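You operate a simulated robot arm through the tools that you are given. There is no shell and no other tool.

You are at the controls of a simulated robot arm. One attempt, no reset.

JOB
Add about 70 ml of oil to the oil cup, then reopen the main valve.
Fine: the line is shut and bled; close the cup's lid before the valve opens; put the jug back. Set down upright: oil jug.

The check looks at the end state, three seconds after you hand in, the way a careful person would. Anything else that was tipped, shoved, dropped, spilled or broken makes it a failure. A push-on lid holds only when it is set on centred and level and pressed home; a screw cap is set on level and turned clockwise until tight.

ROBOT AND FRAMES
A 6-joint arm with a two-finger parallel gripper, fixed in place. Base frame: the origin is on the floor under the middle of its stand, x ahead of it, y to its left, z up. Units: mm, degrees, N and s.
With the tool pointing down near the work surface it reaches from about 360 to 760 mm from the base axis. Its first joint turns from -66.0 to 66.0 degrees. Payload 2.45 kg.
The tool frame sits at the grasp point between the pads (the TCP): z along the fingers, y along the line on which they close. The tips reach 24 mm beyond it. The gripper opens to 68 mm. The fingers are 17 mm wide and 10 mm thick; the gripper's body (40 by 70 mm) begins 41 mm behind the TCP.
Orientation is told as [roll, pitch, yaw] about the base's x, y, z axes, in that order, counted from this pose: with the fingers straight down and closing along the base's y, the tool's x points along the base's -x, its y along +y and its z along -z.

CONTROLS
- The arm moves only by the tool apply_moves. Its argument "commands" is a list of rows, each an object (a shift or turn left out is 0, a gripper value left out holds the last) with "dr": the turn, a rotation vector about the base's x, y, z in rad, a list of three; "slide": the shift along the base's x, y, z in mm, a list of three; "hand": the finger opening in mm, from 0 to 68. In form: [{"dr": [wx, wy, wz], "slide": [dx, dy, dz], "hand": hand}, ...]. A call has 1 to 20 rows; each row shifts and turns the commanded pose from where the row before left it. Rows are played at 5 a second. More than 50 mm and 8.6 degrees between two rows, or a gripper value outside its range, and nothing of the call is played. Where a pose cannot be reached the arm comes as near as it can. A force on the tool above 90 N (or 10 N above the force at the start of the call, whichever is more), or a blocked arm, ends the call early, and 0.2 s more pass. Each finger travels about 108 mm/s and halts on what it meets, pressing with about 44 N; the grip force reading is that of the motor and also rises with nothing between the fingers. The clock runs only during rows and for 0.2 s after the last one: add rows that do not move to give the fingers time. It gives the time, the measured TCP pose, the force on the tool (base axes), the opening and the grip force at its end, in the units of the frame above (readings bear some noise), with the torque about the TCP (base axes, N m) and any sound that the robot's microphone picked up, and new pictures: "views" is both (left out), scene, wrist or none.
- Cameras (640 x 400 px; columns grow to the right, rows downward): "scene" is fixed at [179.6, 414.2, 1481.2]; the picture's right is [-0.64, -0.77, 0.00], its down [-0.37, 0.30, -0.88] and it looks along [0.68, -0.56, -0.47] (base axes); focal length 214 px, centre (320, 200). "wrist" rides on the gripper at [84, 11, -75] in the tool frame; the picture's right is [-0.13, 0.99, 0.00], its down [-0.60, -0.08, -0.79] and it looks along [-0.79, -0.10, 0.61] (tool axes); focal length 251 px, centre (320, 200). There is no depth. A picture from a camera that has moved, and an enlarged one, comes with that camera's place and axes in the base frame and with its lens. The place of the scene camera against the robot may be out by one fixed shift of up to 18 mm in any direction.
- enlarge(camera, box): a new picture of the part [left, top, right, bottom] of that camera's present view, enlarged. No time passes.
- hand_in(): hands the job in; it is judged then, once.

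Places have to be worked out from the pictures, the camera data and where the tool is seen. Open the gripper and draw the arm clear of the work before you hand the job in, unless the task says otherwise.

The tools are called after ">>>" as name(argument=value, ...) on one line, values as JSON. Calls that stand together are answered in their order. apply_moves: Moves the arm, as the interface text tells. Its arguments: {"type":"object","properties":{"commands":{"type":"array","items":{"type":"object","properties":{"dr":{"type":"array","items":{"type":"number"}},"slide":{"type":"array","items":{"type":"number"}},"hand":{"type":"number"}}}},"views":{"type":"string","enum":["both","scene","wrist","none"]}},"required":["commands"]} The other tools are called the same way: enlarge (camera, box) takes an enlarged picture of a part of a camera's view; hand_in () hands the job in.

At the start:

```text
t: 0.0
tcp_pos: [418.6, -44.5, 1458.6]
orientation: [0.0, -0.1, 0.0]
ft_force: [0.4, -0.1, 1.1]
ft_torque: [0.01, 0.01, 0.02]
width: 68.1
grip_force: 0.1
```

scene: 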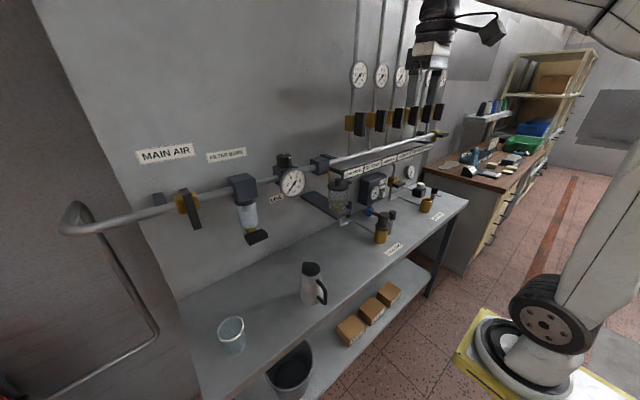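
wrist: 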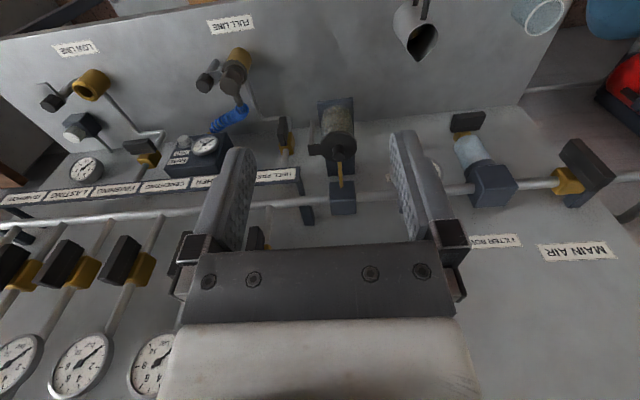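

The pictures show a pneumatic line with a main valve, filter, gauge, lubricator (oil cup), and a jug on the bench. I'll enlarge the relevant regions before moving.

>>> enlarge(camera="scene", box=[130, 130, 290, 260])

>>> enlarge(camera="scene", box=[270, 130, 450, 250])

>>> enlarge(camera="scene", box=[200, 240, 360, 360])

>>> enlarge(camera="wrist", box=[230, 60, 450, 240])

>>> enlarge(camera="wrist", box=[380, 0, 640, 270])

```text
3.08 times, centred on (210, 195) of scene
camera zoom: at [179.6, 414.2, 1481.2], right [-0.64, -0.77, 0.0], down [-0.37, 0.3, -0.88], along [0.68, -0.56, -0.47], focal length 660 px, centre (658, 215)
```

zoom: 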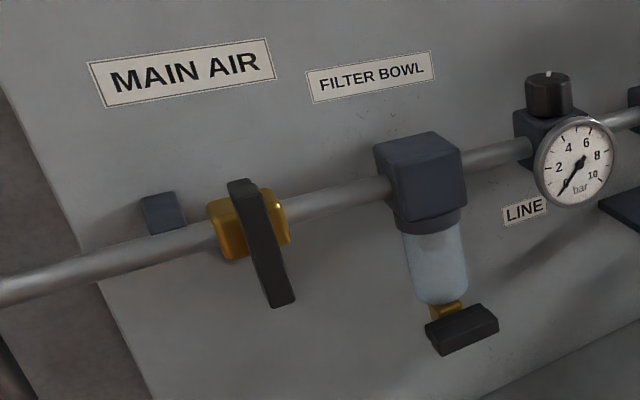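

```text
3.33 times, centred on (360, 190) of scene
camera zoom: at [179.6, 414.2, 1481.2], right [-0.64, -0.77, 0.0], down [-0.37, 0.3, -0.88], along [0.68, -0.56, -0.47], focal length 715 px, centre (187, 233)
```

zoom: 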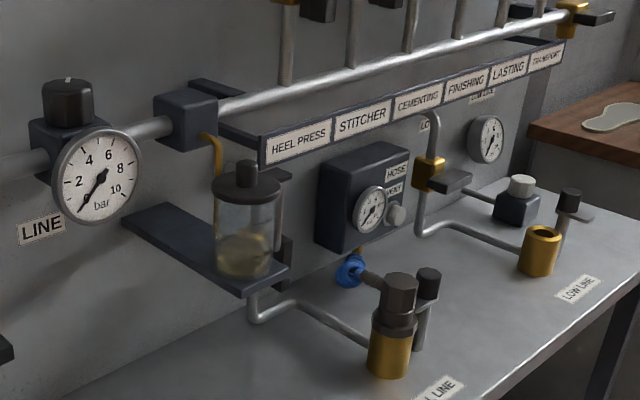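

```text
3.33 times, centred on (280, 300) of scene
camera zoom: at [179.6, 414.2, 1481.2], right [-0.64, -0.77, 0.0], down [-0.37, 0.3, -0.88], along [0.68, -0.56, -0.47], focal length 715 px, centre (453, -133)
```

zoom: 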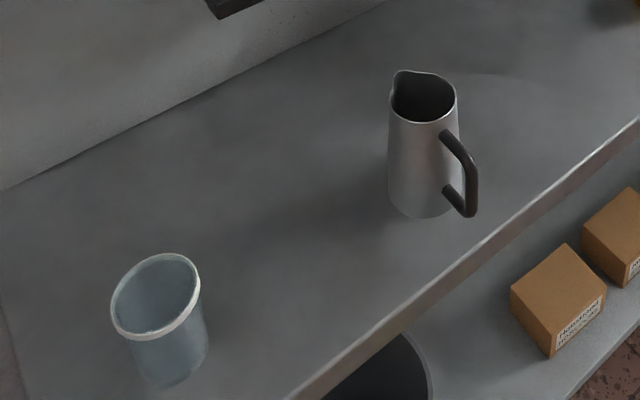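

```text
2.22 times, centred on (340, 150) of wrist
camera zoom: at [334.6, -33.3, 1534.1], right [0.13, 0.99, 0.0], down [0.6, -0.08, 0.79], along [0.79, -0.1, -0.61], focal length 559 px, centre (276, 311)
```

zoom: 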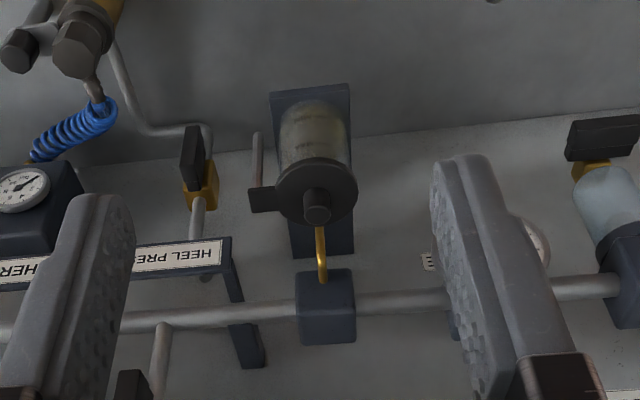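

```text
1.48 times, centred on (510, 135) of wrist
camera zoom: at [334.6, -33.3, 1534.1], right [0.13, 0.99, 0.0], down [0.6, -0.08, 0.79], along [0.79, -0.1, -0.61], focal length 372 px, centre (38, 296)
```

zoom: 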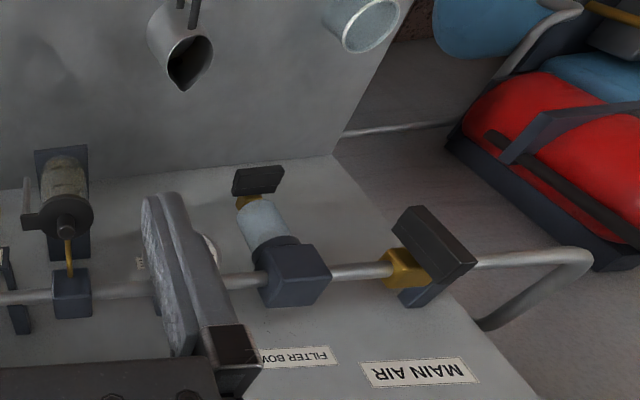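

Triangulating from both cameras: the cup's lid knob is near [638, -39, 1200], the jug's rim near [560, 134, 997] (bench about z 845), the main valve handle near [697, 372, 1235]. I move the wrist camera nearer to the cup to see its lid, graduations and hinge.

>>> apply_moves(commands=[{"slide": [18, 1, -35]}, {"slide": [18, 1, -35]}, {"slide": [18, 1, -35]}, {"slide": [18, 1, -35]}], views="both")

```text
t: 1.0
tcp_pos: [489.0, -40.8, 1319.6]
orientation: [0.1, 0.0, 0.0]
ft_force: [-0.4, -0.5, -0.8]
ft_torque: [0.02, 0.0, -0.03]
width: 67.9
grip_force: 0.1
camera wrist: at [405.2, -30.1, 1395.2], right [0.13, 0.99, 0.0], down [0.6, -0.08, 0.79], along [0.79, -0.1, -0.61], focal length 251 px, centre (320, 200)
```

scene: 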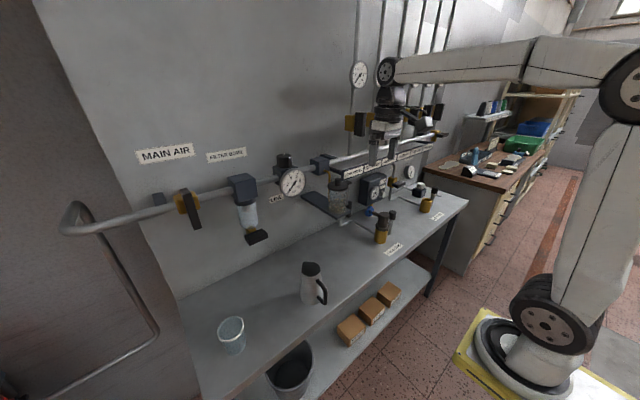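
wrist: 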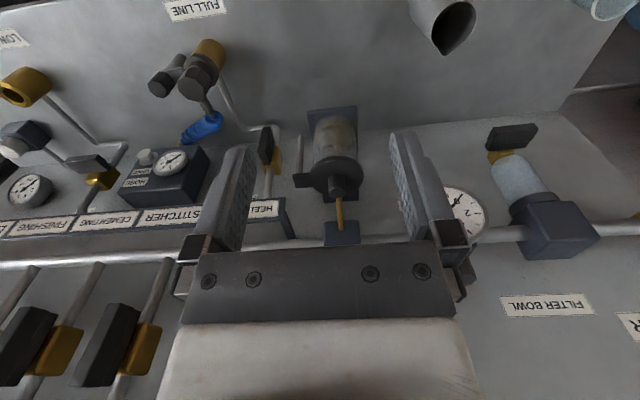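

>>> enlarge(camera="wrist", box=[260, 90, 400, 260])

>>> enlarge(camera="scene", box=[310, 160, 370, 230])

>>> enlarge(camera="wrist", box=[440, 90, 600, 270])

```text
2.35 times, centred on (330, 175) of wrist
camera zoom: at [405.2, -30.1, 1395.2], right [0.13, 0.99, 0.0], down [0.6, -0.08, 0.79], along [0.79, -0.1, -0.61], focal length 592 px, centre (296, 259)
```

zoom: 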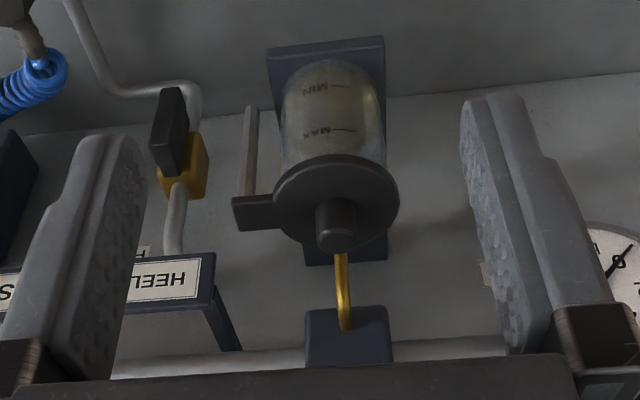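

```text
5.71 times, centred on (340, 195) of scene
camera zoom: at [179.6, 414.2, 1481.2], right [-0.64, -0.77, 0.0], down [-0.37, 0.3, -0.88], along [0.68, -0.56, -0.47], focal length 1226 px, centre (206, 229)
```

zoom: 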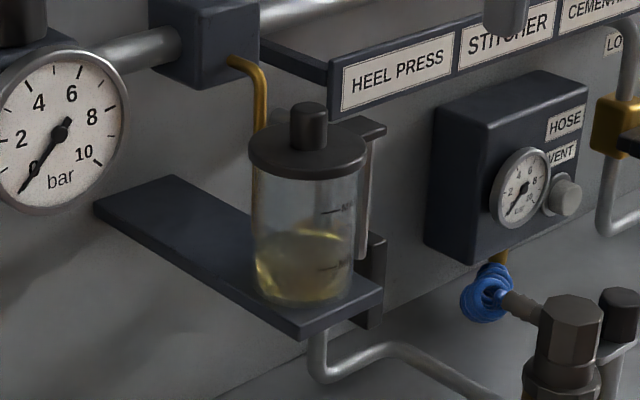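

```text
2.22 times, centred on (520, 180) of wrist
camera zoom: at [405.2, -30.1, 1395.2], right [0.13, 0.99, 0.0], down [0.6, -0.08, 0.79], along [0.79, -0.1, -0.61], focal length 559 px, centre (-124, 244)
```

zoom: 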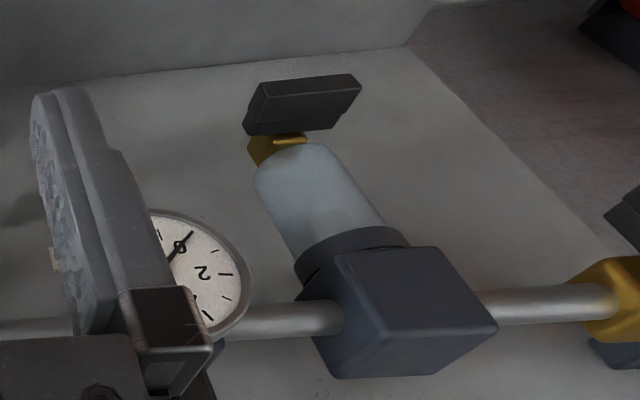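

The line gauge reads 0 bar; the cup has MIN/MAX marks, and its lid has a knob and a side tab leading to a vertical rod on its -y side. I move in closer to see how the lid is attached (swing or flip).

>>> apply_moves(commands=[{"slide": [14, -14, -27]}, {"slide": [14, -14, -27]}, {"slide": [12, -12, -26]}], views="wrist")

>>> enlarge(camera="wrist", box=[220, 60, 420, 230])

```text
t: 1.8
tcp_pos: [531.3, -82.4, 1237.9]
orientation: [0.0, 0.0, 0.0]
ft_force: [0.3, 0.7, -0.2]
ft_torque: [0.01, 0.0, 0.02]
width: 68.0
grip_force: 0.0
camera wrist: at [447.4, -71.0, 1314.0], right [0.13, 0.99, 0.0], down [0.6, -0.08, 0.79], along [0.79, -0.1, -0.61], focal length 251 px, centre (320, 200)
```

wrist: 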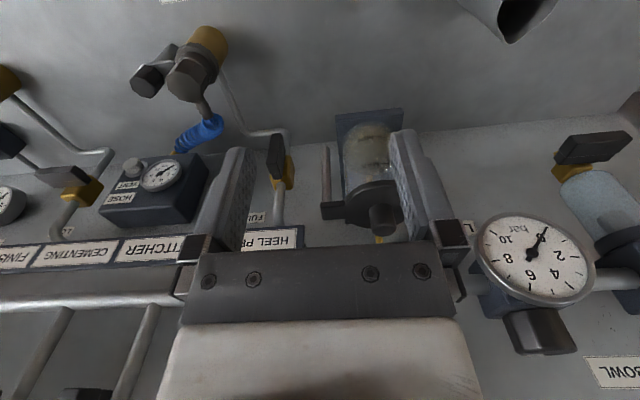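

```text
2.35 times, centred on (320, 145) of wrist
camera zoom: at [447.4, -71.0, 1314.0], right [0.13, 0.99, 0.0], down [0.6, -0.08, 0.79], along [0.79, -0.1, -0.61], focal length 592 px, centre (320, 329)
```

zoom: 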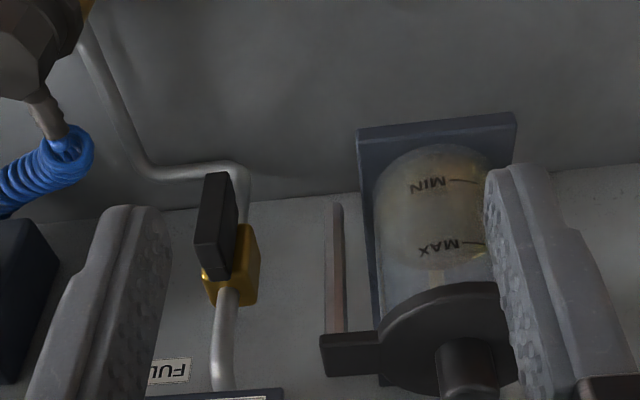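

The rod hangs straight under the tab's end at about [638, -92]; it looks like a swing pivot or a hinge. I enlarge further on the tab in both cameras.

>>> enlarge(camera="scene", box=[328, 170, 360, 190])

>>> enlarge(camera="wrist", box=[310, 170, 410, 245])

>>> enlarge(camera="scene", box=[360, 180, 450, 250])

```text
16.00 times, centred on (344, 180) of scene
camera zoom: at [179.6, 414.2, 1481.2], right [-0.64, -0.77, 0.0], down [-0.37, 0.3, -0.88], along [0.68, -0.56, -0.47], focal length 3432 px, centre (-64, 520)
```

zoom: 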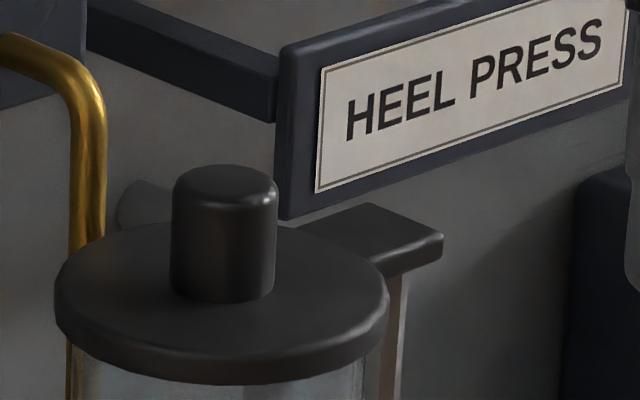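

```text
5.33 times, centred on (360, 208) of wrist
camera zoom: at [447.4, -71.0, 1314.0], right [0.13, 0.99, 0.0], down [0.6, -0.08, 0.79], along [0.79, -0.1, -0.61], focal length 1341 px, centre (107, 160)
```

zoom: 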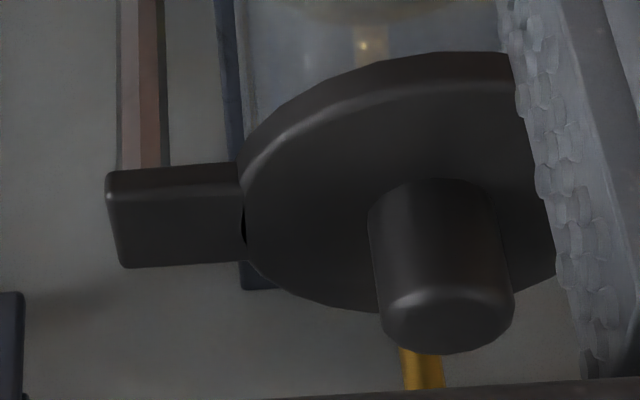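

```text
5.71 times, centred on (405, 215) of scene
camera zoom: at [179.6, 414.2, 1481.2], right [-0.64, -0.77, 0.0], down [-0.37, 0.3, -0.88], along [0.68, -0.56, -0.47], focal length 1226 px, centre (-166, 114)
```

zoom: 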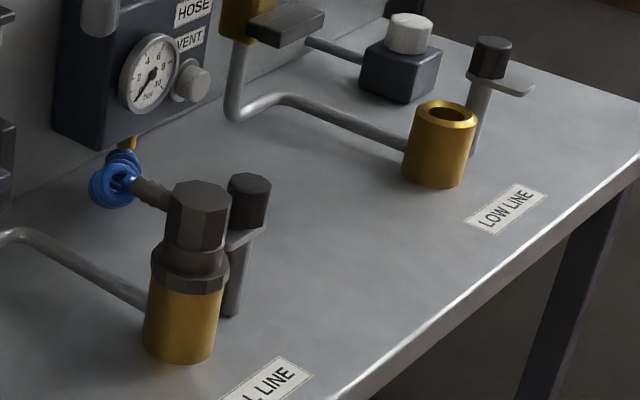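

The arm plate and the rod beneath its end look like a swing-lid on a vertical post at about [633, -88]; the knob's top is at about [635, -40, 1206]. I raise the tool and go over the knob to look before descending.

>>> apply_moves(commands=[{"slide": [0, 0, 40]}, {"slide": [30, 14, 0]}, {"slide": [34, 14, 0]}, {"slide": [38, 14, 0]}, {"slide": [0, 0, 0]}], views="both")

>>> enlarge(camera="wrist", box=[220, 60, 420, 240])

>>> enlarge(camera="scene", box=[290, 110, 400, 230])

```text
t: 3.0
tcp_pos: [632.3, -40.7, 1279.0]
orientation: [0.0, 0.0, 0.0]
ft_force: [0.2, -0.2, -1.5]
ft_torque: [0.02, 0.02, 0.03]
width: 68.2
grip_force: 0.2
camera wrist: at [547.8, -28.6, 1354.1], right [0.13, 0.99, 0.0], down [0.6, -0.08, 0.79], along [0.79, -0.1, -0.61], focal length 251 px, centre (320, 200)
```

scene: 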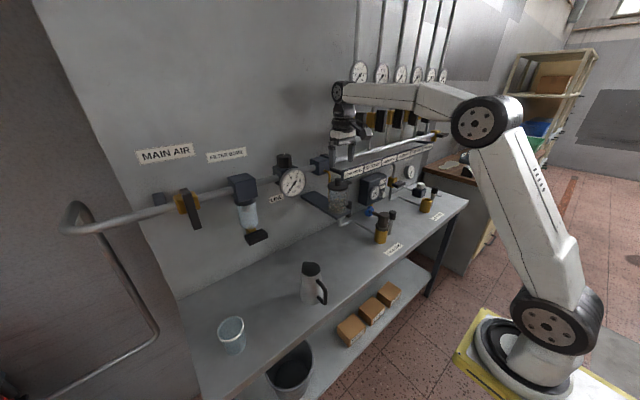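
wrist: 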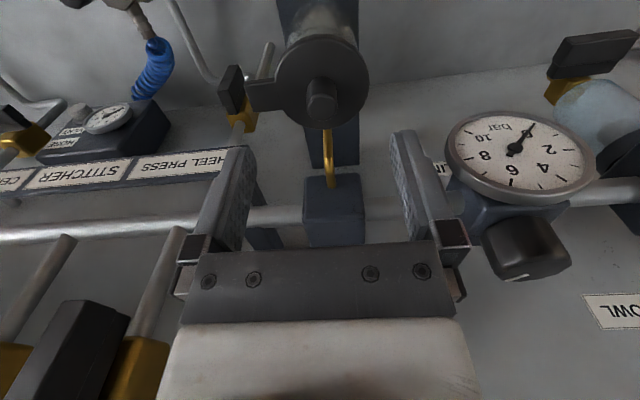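

```text
2.22 times, centred on (320, 150) of wrist
camera zoom: at [547.8, -28.6, 1354.1], right [0.13, 0.99, 0.0], down [0.6, -0.08, 0.79], along [0.79, -0.1, -0.61], focal length 559 px, centre (320, 311)
```

zoom: 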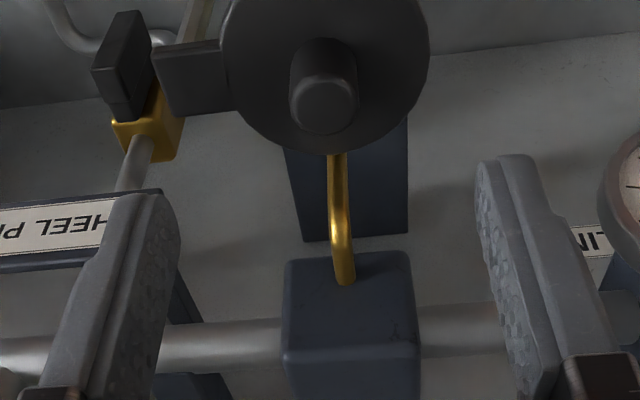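

```text
3.33 times, centred on (345, 170) of scene
camera zoom: at [179.6, 414.2, 1481.2], right [-0.64, -0.77, 0.0], down [-0.37, 0.3, -0.88], along [0.68, -0.56, -0.47], focal length 715 px, centre (237, 300)
```

zoom: 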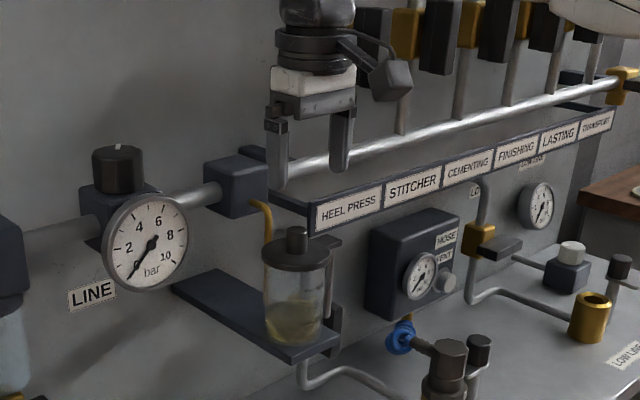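

The knob top re-triangulates to about [643, -39, 1202]. I shift x by +9 and come down so the tips are just at the knob's top level, then look.

>>> apply_moves(commands=[{"slide": [9, 1, -15]}, {"slide": [0, 0, -20]}, {"slide": [0, 0, -15]}, {"slide": [0, 0, 0]}], views="wrist")

>>> enlarge(camera="wrist", box=[200, 40, 440, 240])

>>> enlarge(camera="scene", box=[310, 130, 390, 230])

```text
t: 4.0
tcp_pos: [642.3, -38.9, 1227.8]
orientation: [0.0, 0.0, 0.0]
ft_force: [1.4, -0.9, -0.6]
ft_torque: [-0.01, 0.02, -0.02]
width: 68.0
grip_force: 0.1
camera wrist: at [556.8, -27.9, 1303.8], right [0.13, 0.99, 0.0], down [0.6, -0.08, 0.79], along [0.79, -0.1, -0.61], focal length 251 px, centre (320, 200)
```

wrist: 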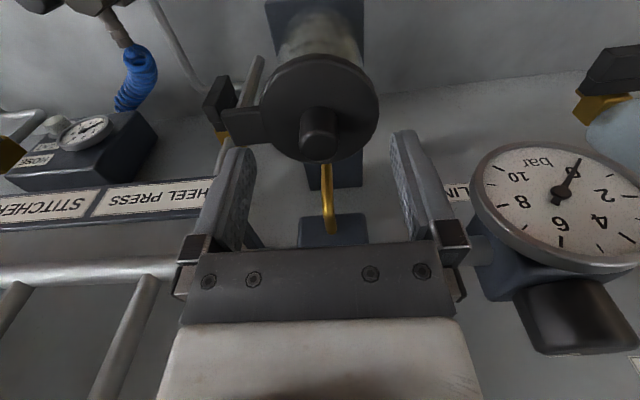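

```text
2.00 times, centred on (320, 140) of wrist
camera zoom: at [556.8, -27.9, 1303.8], right [0.13, 0.99, 0.0], down [0.6, -0.08, 0.79], along [0.79, -0.1, -0.61], focal length 503 px, centre (320, 320)
```

zoom: 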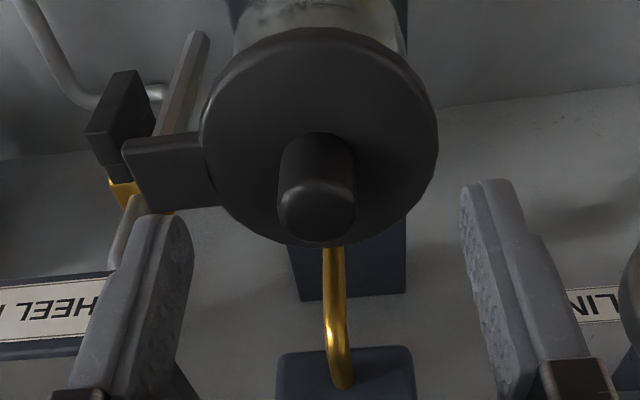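

```text
4.00 times, centred on (350, 180) of scene
camera zoom: at [179.6, 414.2, 1481.2], right [-0.64, -0.77, 0.0], down [-0.37, 0.3, -0.88], along [0.68, -0.56, -0.47], focal length 858 px, centre (200, 280)
```

zoom: 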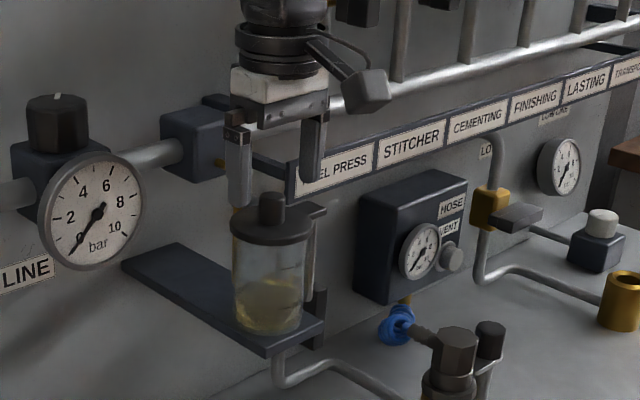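

The knob sits about [641, -39, 1203] with the lid plate some 22 mm below; the fingers straddle it well. I descend 15 mm and close on the knob.

>>> apply_moves(commands=[{"slide": [-1, 0, -8]}, {"slide": [0, 0, -7]}, {"slide": [0, 0, 0], "hand": 40}, {"slide": [0, 0, 0], "hand": 10}, {"slide": [0, 0, 0]}, {"slide": [0, 0, 0]}], views="both")

>>> enlarge(camera="wrist", box=[200, 40, 440, 240])

>>> enlarge(camera="scene", box=[310, 140, 380, 230])

```text
t: 5.4
tcp_pos: [641.3, -39.5, 1213.5]
orientation: [-0.1, 0.0, -0.2]
ft_force: [0.7, -17.6, -1.7]
ft_torque: [-0.44, -0.12, -0.08]
width: 20.6
grip_force: 38.1
camera wrist: at [556.3, -28.5, 1289.1], right [0.13, 0.99, 0.0], down [0.6, -0.08, 0.79], along [0.79, -0.11, -0.61], focal length 251 px, centre (320, 200)
```

scene: 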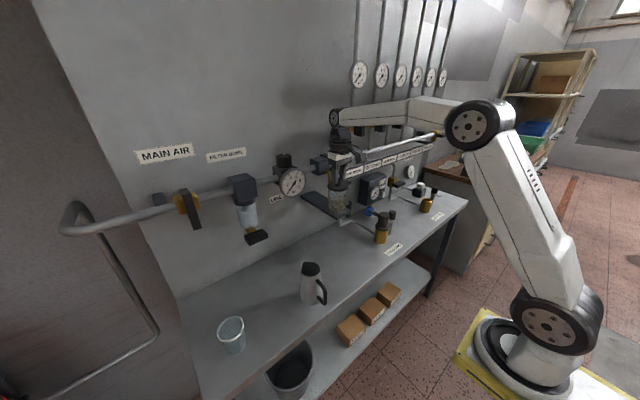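
wrist: 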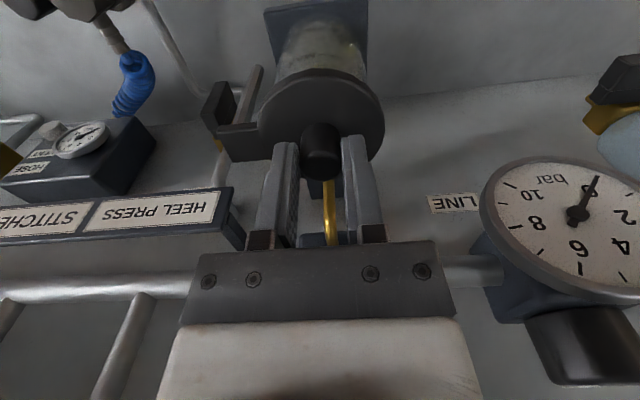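

```text
2.00 times, centred on (320, 140) of wrist
camera zoom: at [556.3, -28.5, 1289.1], right [0.13, 0.99, 0.0], down [0.6, -0.08, 0.79], along [0.79, -0.11, -0.61], focal length 503 px, centre (320, 320)
```

zoom: 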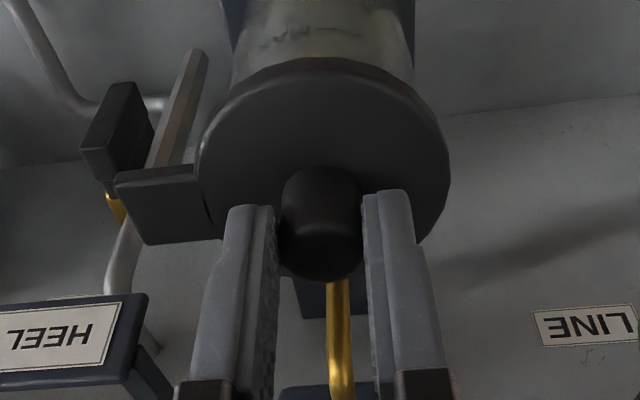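

```text
4.44 times, centred on (345, 185) of scene
camera zoom: at [179.6, 413.6, 1481.4], right [-0.64, -0.77, 0.0], down [-0.37, 0.3, -0.88], along [0.68, -0.56, -0.47], focal length 953 px, centre (209, 267)
```

zoom: 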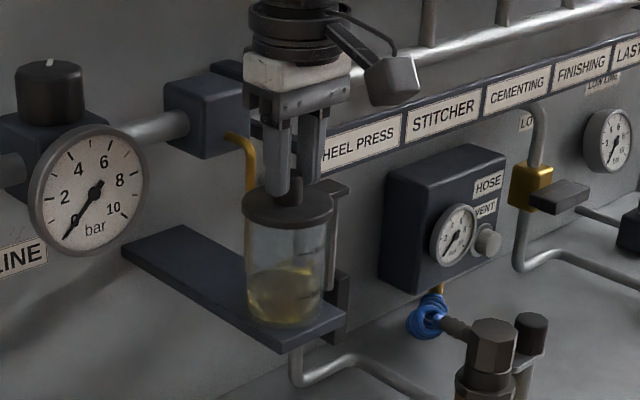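

The knob is gripped (20.6 mm). There is a -17 N side force, so I shift the tool 1 mm to -y to relieve it, and then test a small swing toward -x.

>>> apply_moves(commands=[{"slide": [0, -1, 0]}, {"slide": [-2, 0, 0]}, {"slide": [-2, 0, 0]}], views="wrist")

>>> enlarge(camera="wrist", box=[200, 40, 440, 240])

```text
t: 6.2
tcp_pos: [638.0, -40.1, 1214.3]
orientation: [-0.3, -0.1, 0.0]
ft_force: [6.9, -20.4, -4.0]
ft_torque: [-0.43, -0.6, 0.24]
width: 20.8
grip_force: 37.7
camera wrist: at [553.4, -28.6, 1289.0], right [0.13, 0.99, 0.0], down [0.6, -0.08, 0.79], along [0.79, -0.1, -0.61], focal length 251 px, centre (320, 200)
```

wrist: 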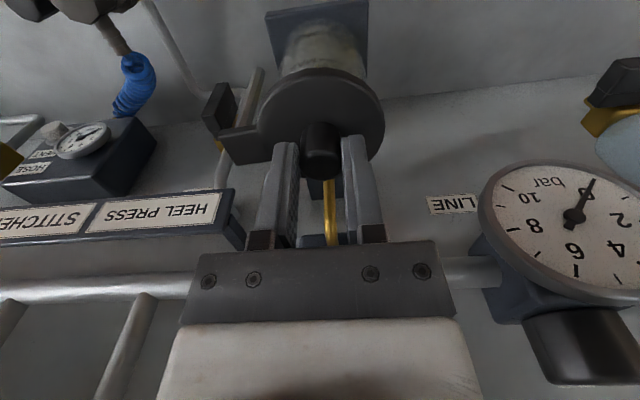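

```text
2.00 times, centred on (320, 140) of wrist
camera zoom: at [553.4, -28.6, 1289.0], right [0.13, 0.99, 0.0], down [0.6, -0.08, 0.79], along [0.79, -0.1, -0.61], focal length 503 px, centre (320, 320)
```

zoom: 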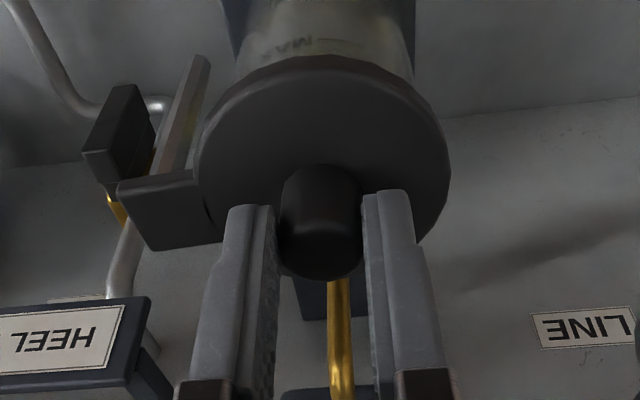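

The lid moves with the knob and the tab is pivoting about the post, so it is a swing lid. The side force is still -20 N, so I ease another 1.5 mm to -y and then follow a short arc with a matching yaw.

>>> apply_moves(commands=[{"slide": [0, -1.5, 0]}, {"slide": [-3, -0.5, 0], "dr": [0, 0, 0.07]}, {"slide": [-3, -0.7, 0], "dr": [0, 0, 0.07]}], views="wrist")

>>> enlarge(camera="wrist", box=[200, 40, 440, 240])

```text
t: 7.0
tcp_pos: [631.2, -42.3, 1214.4]
orientation: [0.0, 0.1, 8.1]
ft_force: [-1.3, -15.7, 1.0]
ft_torque: [-0.29, -0.3, -0.3]
width: 21.2
grip_force: 38.2
camera wrist: at [545.7, -42.2, 1289.3], right [-0.01, 1.0, 0.0], down [0.61, 0.01, 0.79], along [0.79, 0.01, -0.61], focal length 251 px, centre (320, 200)
```

wrist: 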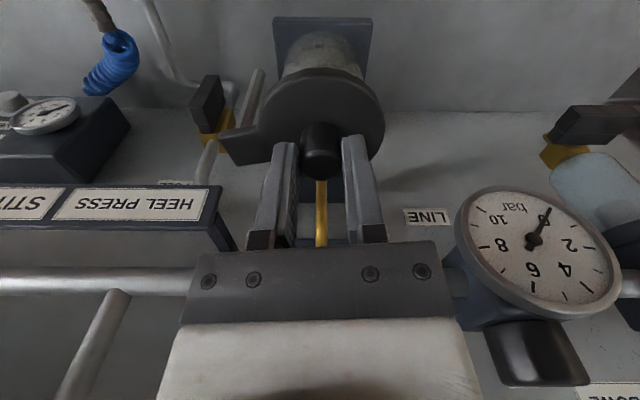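

```text
2.00 times, centred on (320, 140) of wrist
camera zoom: at [545.7, -42.2, 1289.3], right [-0.01, 1.0, 0.0], down [0.61, 0.01, 0.79], along [0.79, 0.01, -0.61], focal length 503 px, centre (320, 320)
```

zoom: 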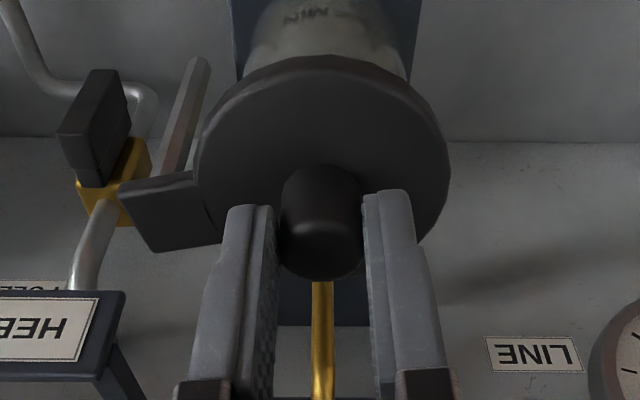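

The lid is swinging smoothly with little force. I continue along the arc (pivot about [641, -85], radius 44) with matching yaw.

>>> apply_moves(commands=[{"slide": [-5.1, -1.6, 0], "dr": [0, 0, 0.14]}, {"slide": [-5.7, -2.5, 0], "dr": [0, 0, 0.14]}, {"slide": [-5.2, -3.2, 0], "dr": [0, 0, 0.14]}, {"slide": [-4.7, -3.9, 0], "dr": [0, 0, 0.14]}], views="wrist")

```text
t: 8.0
tcp_pos: [611.4, -52.9, 1214.7]
orientation: [-0.2, -0.1, 40.1]
ft_force: [6.0, -17.3, 4.3]
ft_torque: [-0.5, -0.04, -0.35]
width: 20.9
grip_force: 37.9
camera wrist: at [538.6, -99.1, 1289.0], right [-0.54, 0.84, 0.0], down [0.51, 0.33, 0.79], along [0.67, 0.43, -0.61], focal length 251 px, centre (320, 200)
```

wrist: 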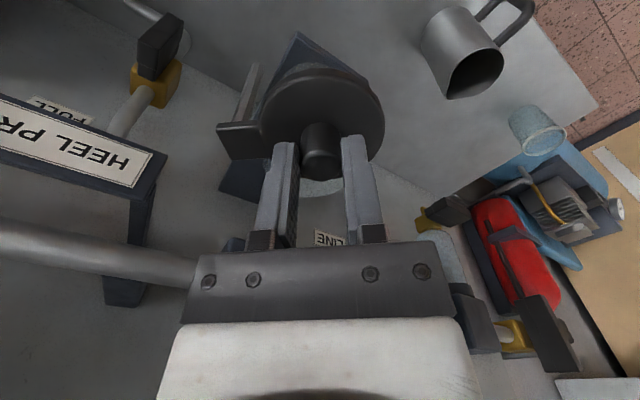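

The lid follows well. A ~17 N inward pull suggests a slightly smaller radius, so I trim about 1 mm inward and continue.

>>> apply_moves(commands=[{"slide": [-3.3, -5.2, 0], "dr": [0, 0, 0.14]}, {"slide": [-3.2, -5.1, 0], "dr": [0, 0, 0.14]}, {"slide": [-2.5, -5.5, 0], "dr": [0, 0, 0.14]}, {"slide": [-1.7, -5.8, 0], "dr": [0, 0, 0.14]}, {"slide": [-1.0, -6.0, 0], "dr": [0, 0, 0.14]}], views="wrist")

```text
t: 9.2
tcp_pos: [596.0, -79.3, 1213.2]
orientation: [0.1, -0.1, 80.3]
ft_force: [-11.5, 0.6, 12.4]
ft_torque: [0.5, 0.31, -0.12]
width: 21.0
grip_force: 38.5
camera wrist: at [571.3, -160.4, 1288.9], right [-0.96, 0.29, 0.0], down [0.18, 0.58, 0.79], along [0.23, 0.76, -0.61], focal length 251 px, centre (320, 200)
```

wrist: 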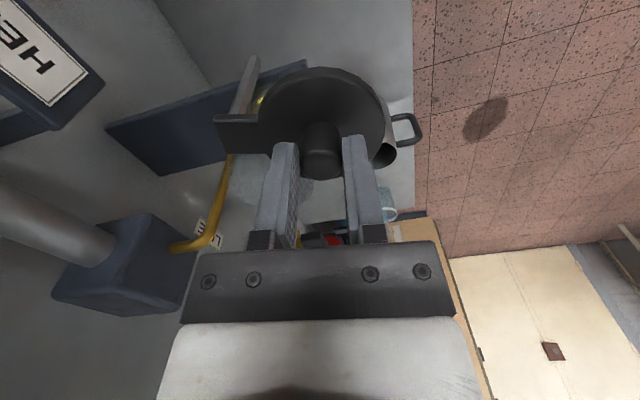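

The arc is now at about 82°, forces are small. I continue to about 124° so the opening is well clear.

>>> apply_moves(commands=[{"slide": [-0.4, -6.2, 0], "dr": [0, 0, 0.14]}, {"slide": [0.7, -6.1, 0], "dr": [0, 0, 0.14]}, {"slide": [1.5, -6.0, 0], "dr": [0, 0, 0.14]}, {"slide": [2.3, -5.7, 0], "dr": [0, 0, 0.14]}, {"slide": [3.0, -5.3, 0], "dr": [0, 0, 0.14]}], views="both")

```text
t: 10.4
tcp_pos: [607.3, -111.3, 1214.1]
orientation: [-0.4, 0.3, 120.3]
ft_force: [0.6, 1.4, 0.1]
ft_torque: [-0.05, 0.03, -0.01]
width: 9.8
grip_force: 0.0
camera wrist: at [639.4, -188.8, 1289.9], right [-0.92, -0.39, -0.01], down [-0.24, 0.56, 0.79], along [-0.3, 0.73, -0.61], focal length 251 px, centre (320, 200)
```

scene: 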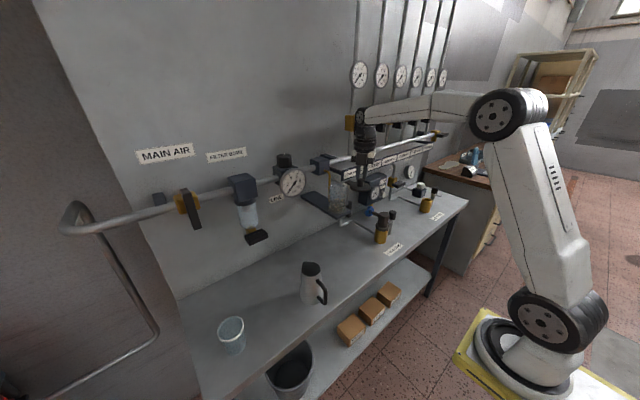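
wrist: 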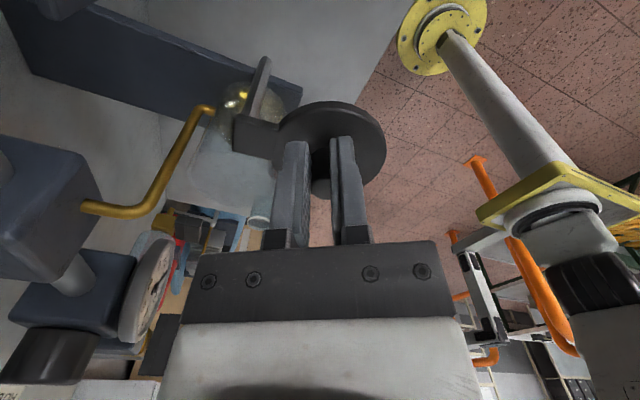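

The fingers slipped off the knob (opening 9.8) near the end; the lid looks swung well aside. I enlarge to see where the lid is and whether the cup is open.

>>> enlarge(camera="wrist", box=[200, 40, 440, 240])

>>> enlarge(camera="scene", box=[310, 140, 390, 230])

```text
2.00 times, centred on (320, 140) of wrist
camera zoom: at [639.4, -188.8, 1289.9], right [-0.92, -0.39, -0.01], down [-0.24, 0.56, 0.79], along [-0.3, 0.73, -0.61], focal length 503 px, centre (320, 320)
```

zoom: 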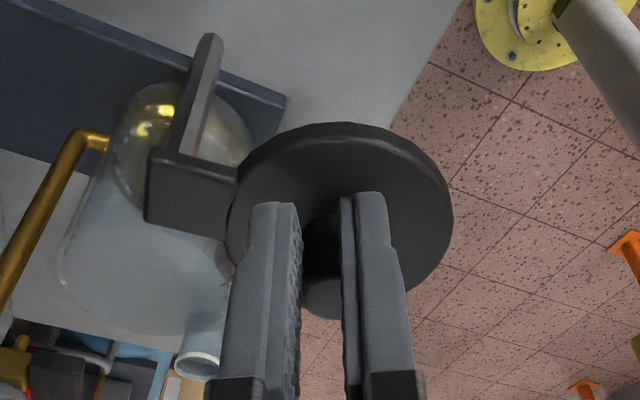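

```text
4.44 times, centred on (350, 185) of scene
camera zoom: at [179.8, 414.3, 1481.1], right [-0.64, -0.77, 0.0], down [-0.37, 0.3, -0.88], along [0.68, -0.56, -0.47], focal length 953 px, centre (187, 267)
```

zoom: 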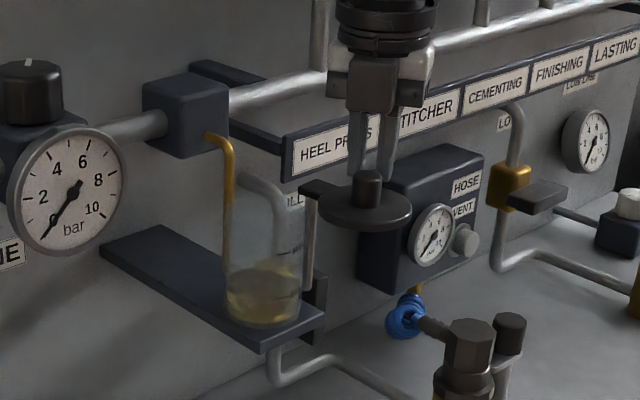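

The cup is open, its lid swung aside clear of the rim. I lift straight off the knob, then retreat from the wall, unwind the yaw, and go to view the jug.

>>> apply_moves(commands=[{"slide": [0, 0, 30]}, {"slide": [0, 0, 40], "hand": 30}, {"slide": [-25, 0, 10], "dr": [0, 0, -0.14], "hand": 68}, {"slide": [-25, 10, 0], "dr": [0, 0, -0.14]}, {"slide": [-25, 15, 0], "dr": [0, 0, -0.14]}, {"slide": [-25, 20, 0], "dr": [0, 0, -0.14]}, {"slide": [-25, 20, -10], "dr": [0, 0, -0.14]}, {"slide": [-25, 20, -15], "dr": [0, 0, -0.14]}, {"slide": [-20, 20, -20], "dr": [0, 0, -0.14]}, {"slide": [-7, 20, -20], "dr": [0, 0, -0.14]}, {"slide": [0, 20, -20], "dr": [0, 0, -0.14]}, {"slide": [0, 20, -20], "dr": [0, 0, -0.14]}, {"slide": [0, 20, -20], "dr": [0, 0, -0.14]}, {"slide": [0, 20, -20], "dr": [0, 0, -0.14]}, {"slide": [0, 20, -20], "dr": [0, 0, -0.14]}, {"slide": [0, 15, -20], "dr": [0, 0, -0.14]}, {"slide": [0, 0, -20], "dr": [0, 0, -0.14]}], views="both")

```text
t: 14.0
tcp_pos: [428.1, 131.2, 1088.7]
orientation: [0.1, 0.0, -0.1]
ft_force: [-0.6, -0.6, 0.6]
ft_torque: [0.0, 0.0, 0.0]
width: 67.9
grip_force: 0.0
camera wrist: at [343.3, 142.1, 1164.2], right [0.13, 0.99, 0.0], down [0.6, -0.08, 0.79], along [0.79, -0.1, -0.61], focal length 251 px, centre (320, 200)
```

scene: 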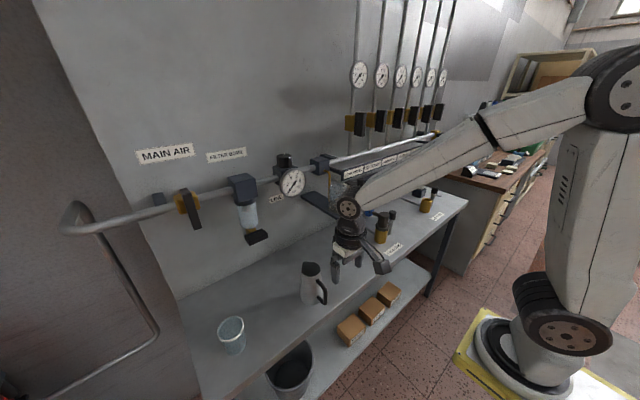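
wrist: 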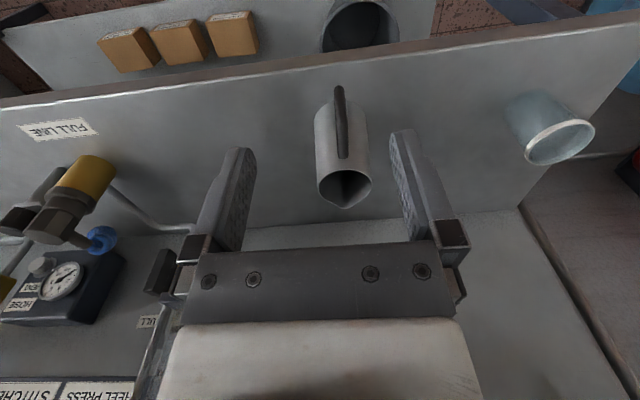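

>>> enlarge(camera="wrist", box=[280, 70, 420, 220])

>>> enlarge(camera="scene", box=[280, 245, 350, 315])

>>> enlarge(camera="scene", box=[305, 150, 375, 230])

```text
2.67 times, centred on (350, 145) of wrist
camera zoom: at [343.3, 142.1, 1164.2], right [0.13, 0.99, 0.0], down [0.6, -0.08, 0.79], along [0.79, -0.1, -0.61], focal length 670 px, centre (240, 347)
```

zoom: 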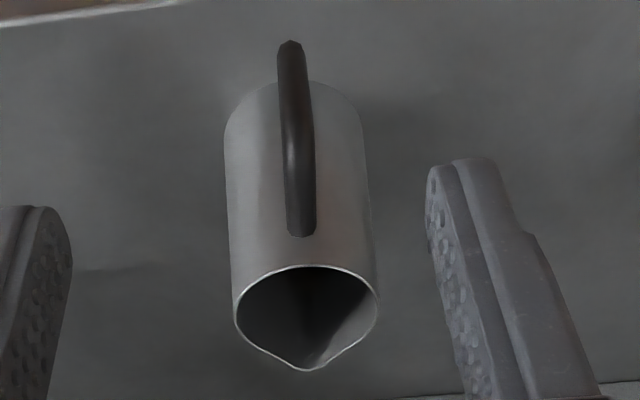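

```text
5.71 times, centred on (315, 280) of scene
camera zoom: at [179.6, 414.2, 1481.2], right [-0.64, -0.77, 0.0], down [-0.37, 0.3, -0.88], along [0.68, -0.56, -0.47], focal length 1226 px, centre (349, -257)
```

zoom: 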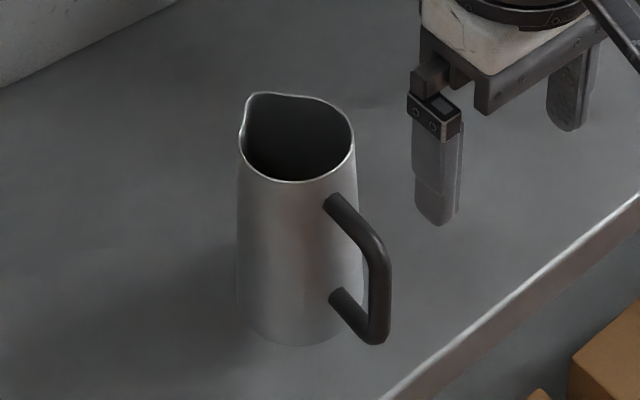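

```text
5.00 times, centred on (340, 190) of scene
camera zoom: at [179.6, 414.2, 1481.2], right [-0.64, -0.77, 0.0], down [-0.37, 0.3, -0.88], along [0.68, -0.56, -0.47], focal length 1072 px, centre (220, 250)
```

zoom: 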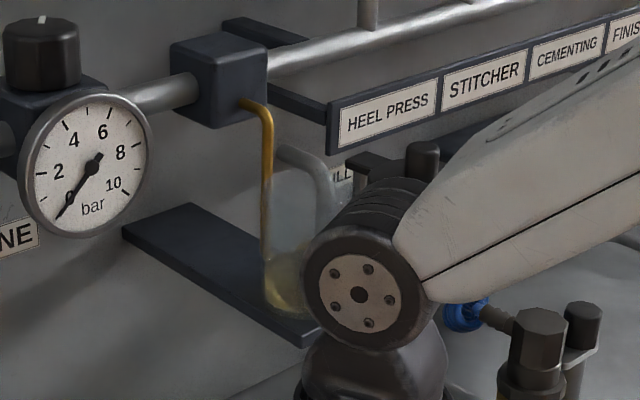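

The jug's handle faces the robot (-x), a vertical bar at roughly [485, 147] between z 908 and 968, spout toward +x; bench about z 866. I pitch the tool 45° toward horizontal and lower it for a level view of the handle.

>>> apply_moves(commands=[{"slide": [0, 2, -10], "dr": [0, -0.131, 0]}, {"slide": [0, 2, -15], "dr": [0, -0.131, 0]}, {"slide": [0, 2, -15], "dr": [0, -0.131, 0]}, {"slide": [0, 2, -15], "dr": [0, -0.131, 0]}, {"slide": [0, 2, -15], "dr": [0, -0.131, 0]}, {"slide": [0, 2, -15], "dr": [0, -0.13, 0]}, {"slide": [0, 0, 0]}], views="both")

>>> enlarge(camera="wrist", box=[220, 40, 420, 220])

```text
t: 15.6
tcp_pos: [427.0, 136.3, 1013.7]
orientation: [-1.7, -40.9, 0.2]
ft_force: [1.1, 0.0, 0.1]
ft_torque: [-0.01, -0.04, -0.01]
width: 67.7
grip_force: 0.1
out of reach, approached as far as the arm can: row 4, 5
camera wrist: at [314.9, 149.2, 1014.8], right [0.11, 0.99, 0.06], down [-0.06, -0.05, 1.0], along [0.99, -0.12, 0.06], focal length 251 px, centre (320, 200)
```

scene: 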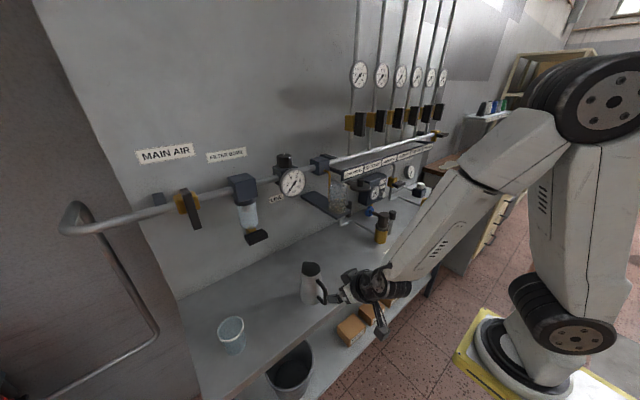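
wrist: 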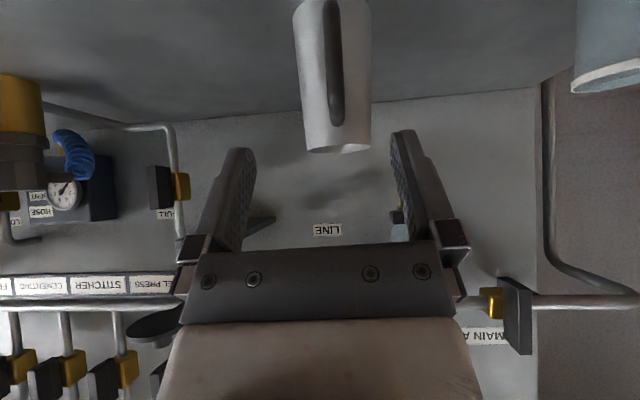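

```text
2.22 times, centred on (320, 130) of wrist
camera zoom: at [314.9, 149.2, 1014.8], right [0.11, 0.99, 0.06], down [-0.06, -0.05, 1.0], along [0.99, -0.12, 0.06], focal length 559 px, centre (320, 356)
```

zoom: 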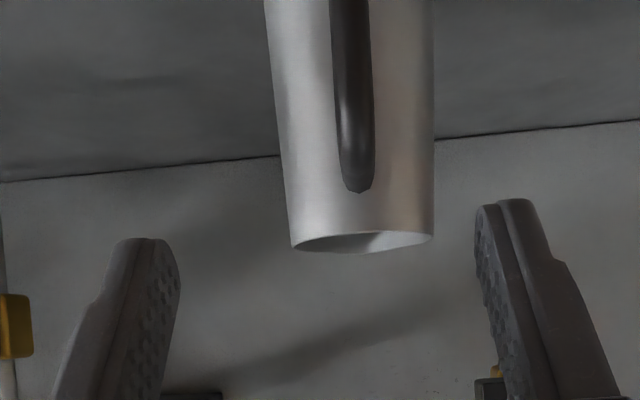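

The tool is at about pitch -41 (two rows were beyond reach, too near the base). The handle bar shows at y≈143 and the rim centre at about [558, 141, 981]. I move to a pre-grasp point further out and let it settle.

>>> apply_moves(commands=[{"slide": [10, 3, -10]}, {"slide": [8, 4, -10]}, {"slide": [0, 0, -10]}, {"slide": [0, 0, 0]}], views="both")

>>> enlarge(camera="wrist", box=[200, 20, 440, 220])

>>> enlarge(camera="scene", box=[280, 245, 400, 345])

```text
t: 16.6
tcp_pos: [446.4, 142.9, 983.9]
orientation: [-1.6, -40.8, 0.1]
ft_force: [0.7, -0.5, 0.4]
ft_torque: [0.01, 0.01, 0.0]
width: 68.1
grip_force: 0.0
camera wrist: at [333.7, 156.0, 985.2], right [0.12, 0.99, 0.06], down [-0.06, -0.06, 1.0], along [0.99, -0.12, 0.06], focal length 251 px, centre (320, 200)
```

scene: 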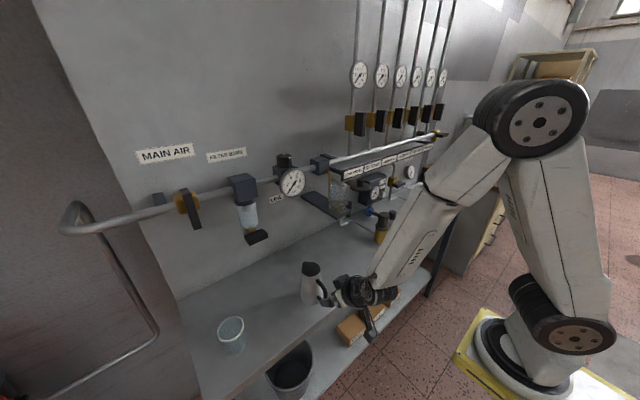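
wrist: 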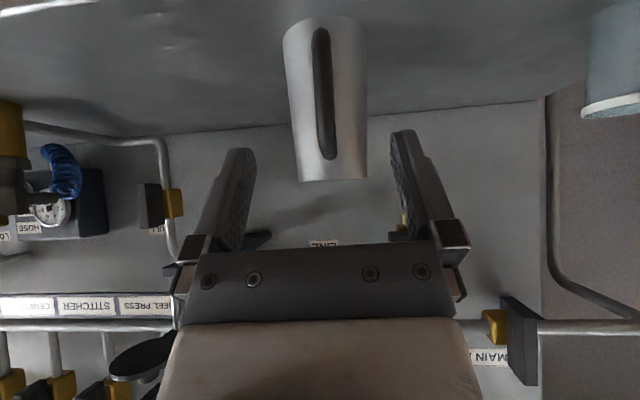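

```text
2.00 times, centred on (320, 120) of wrist
camera zoom: at [333.7, 156.0, 985.2], right [0.12, 0.99, 0.06], down [-0.06, -0.06, 1.0], along [0.99, -0.12, 0.06], focal length 503 px, centre (320, 360)
```

zoom: 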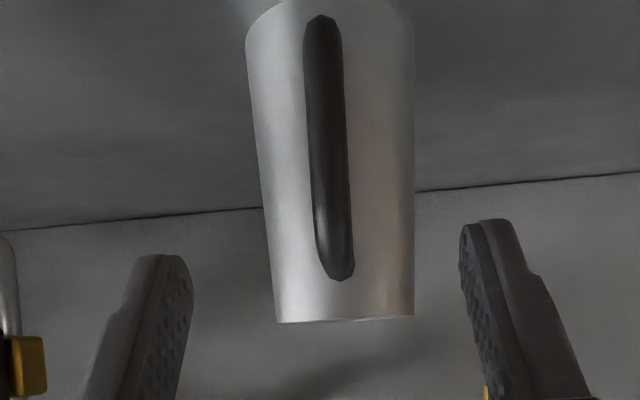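

```text
4.00 times, centred on (340, 295) of scene
camera zoom: at [179.6, 414.2, 1481.2], right [-0.64, -0.77, 0.0], down [-0.37, 0.3, -0.88], along [0.68, -0.56, -0.47], focal length 858 px, centre (240, -180)
```

zoom: 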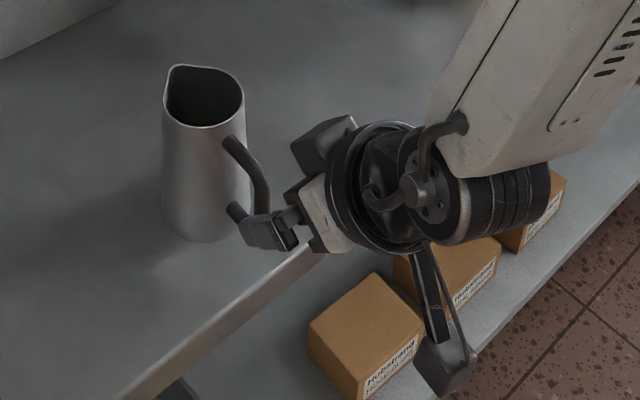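

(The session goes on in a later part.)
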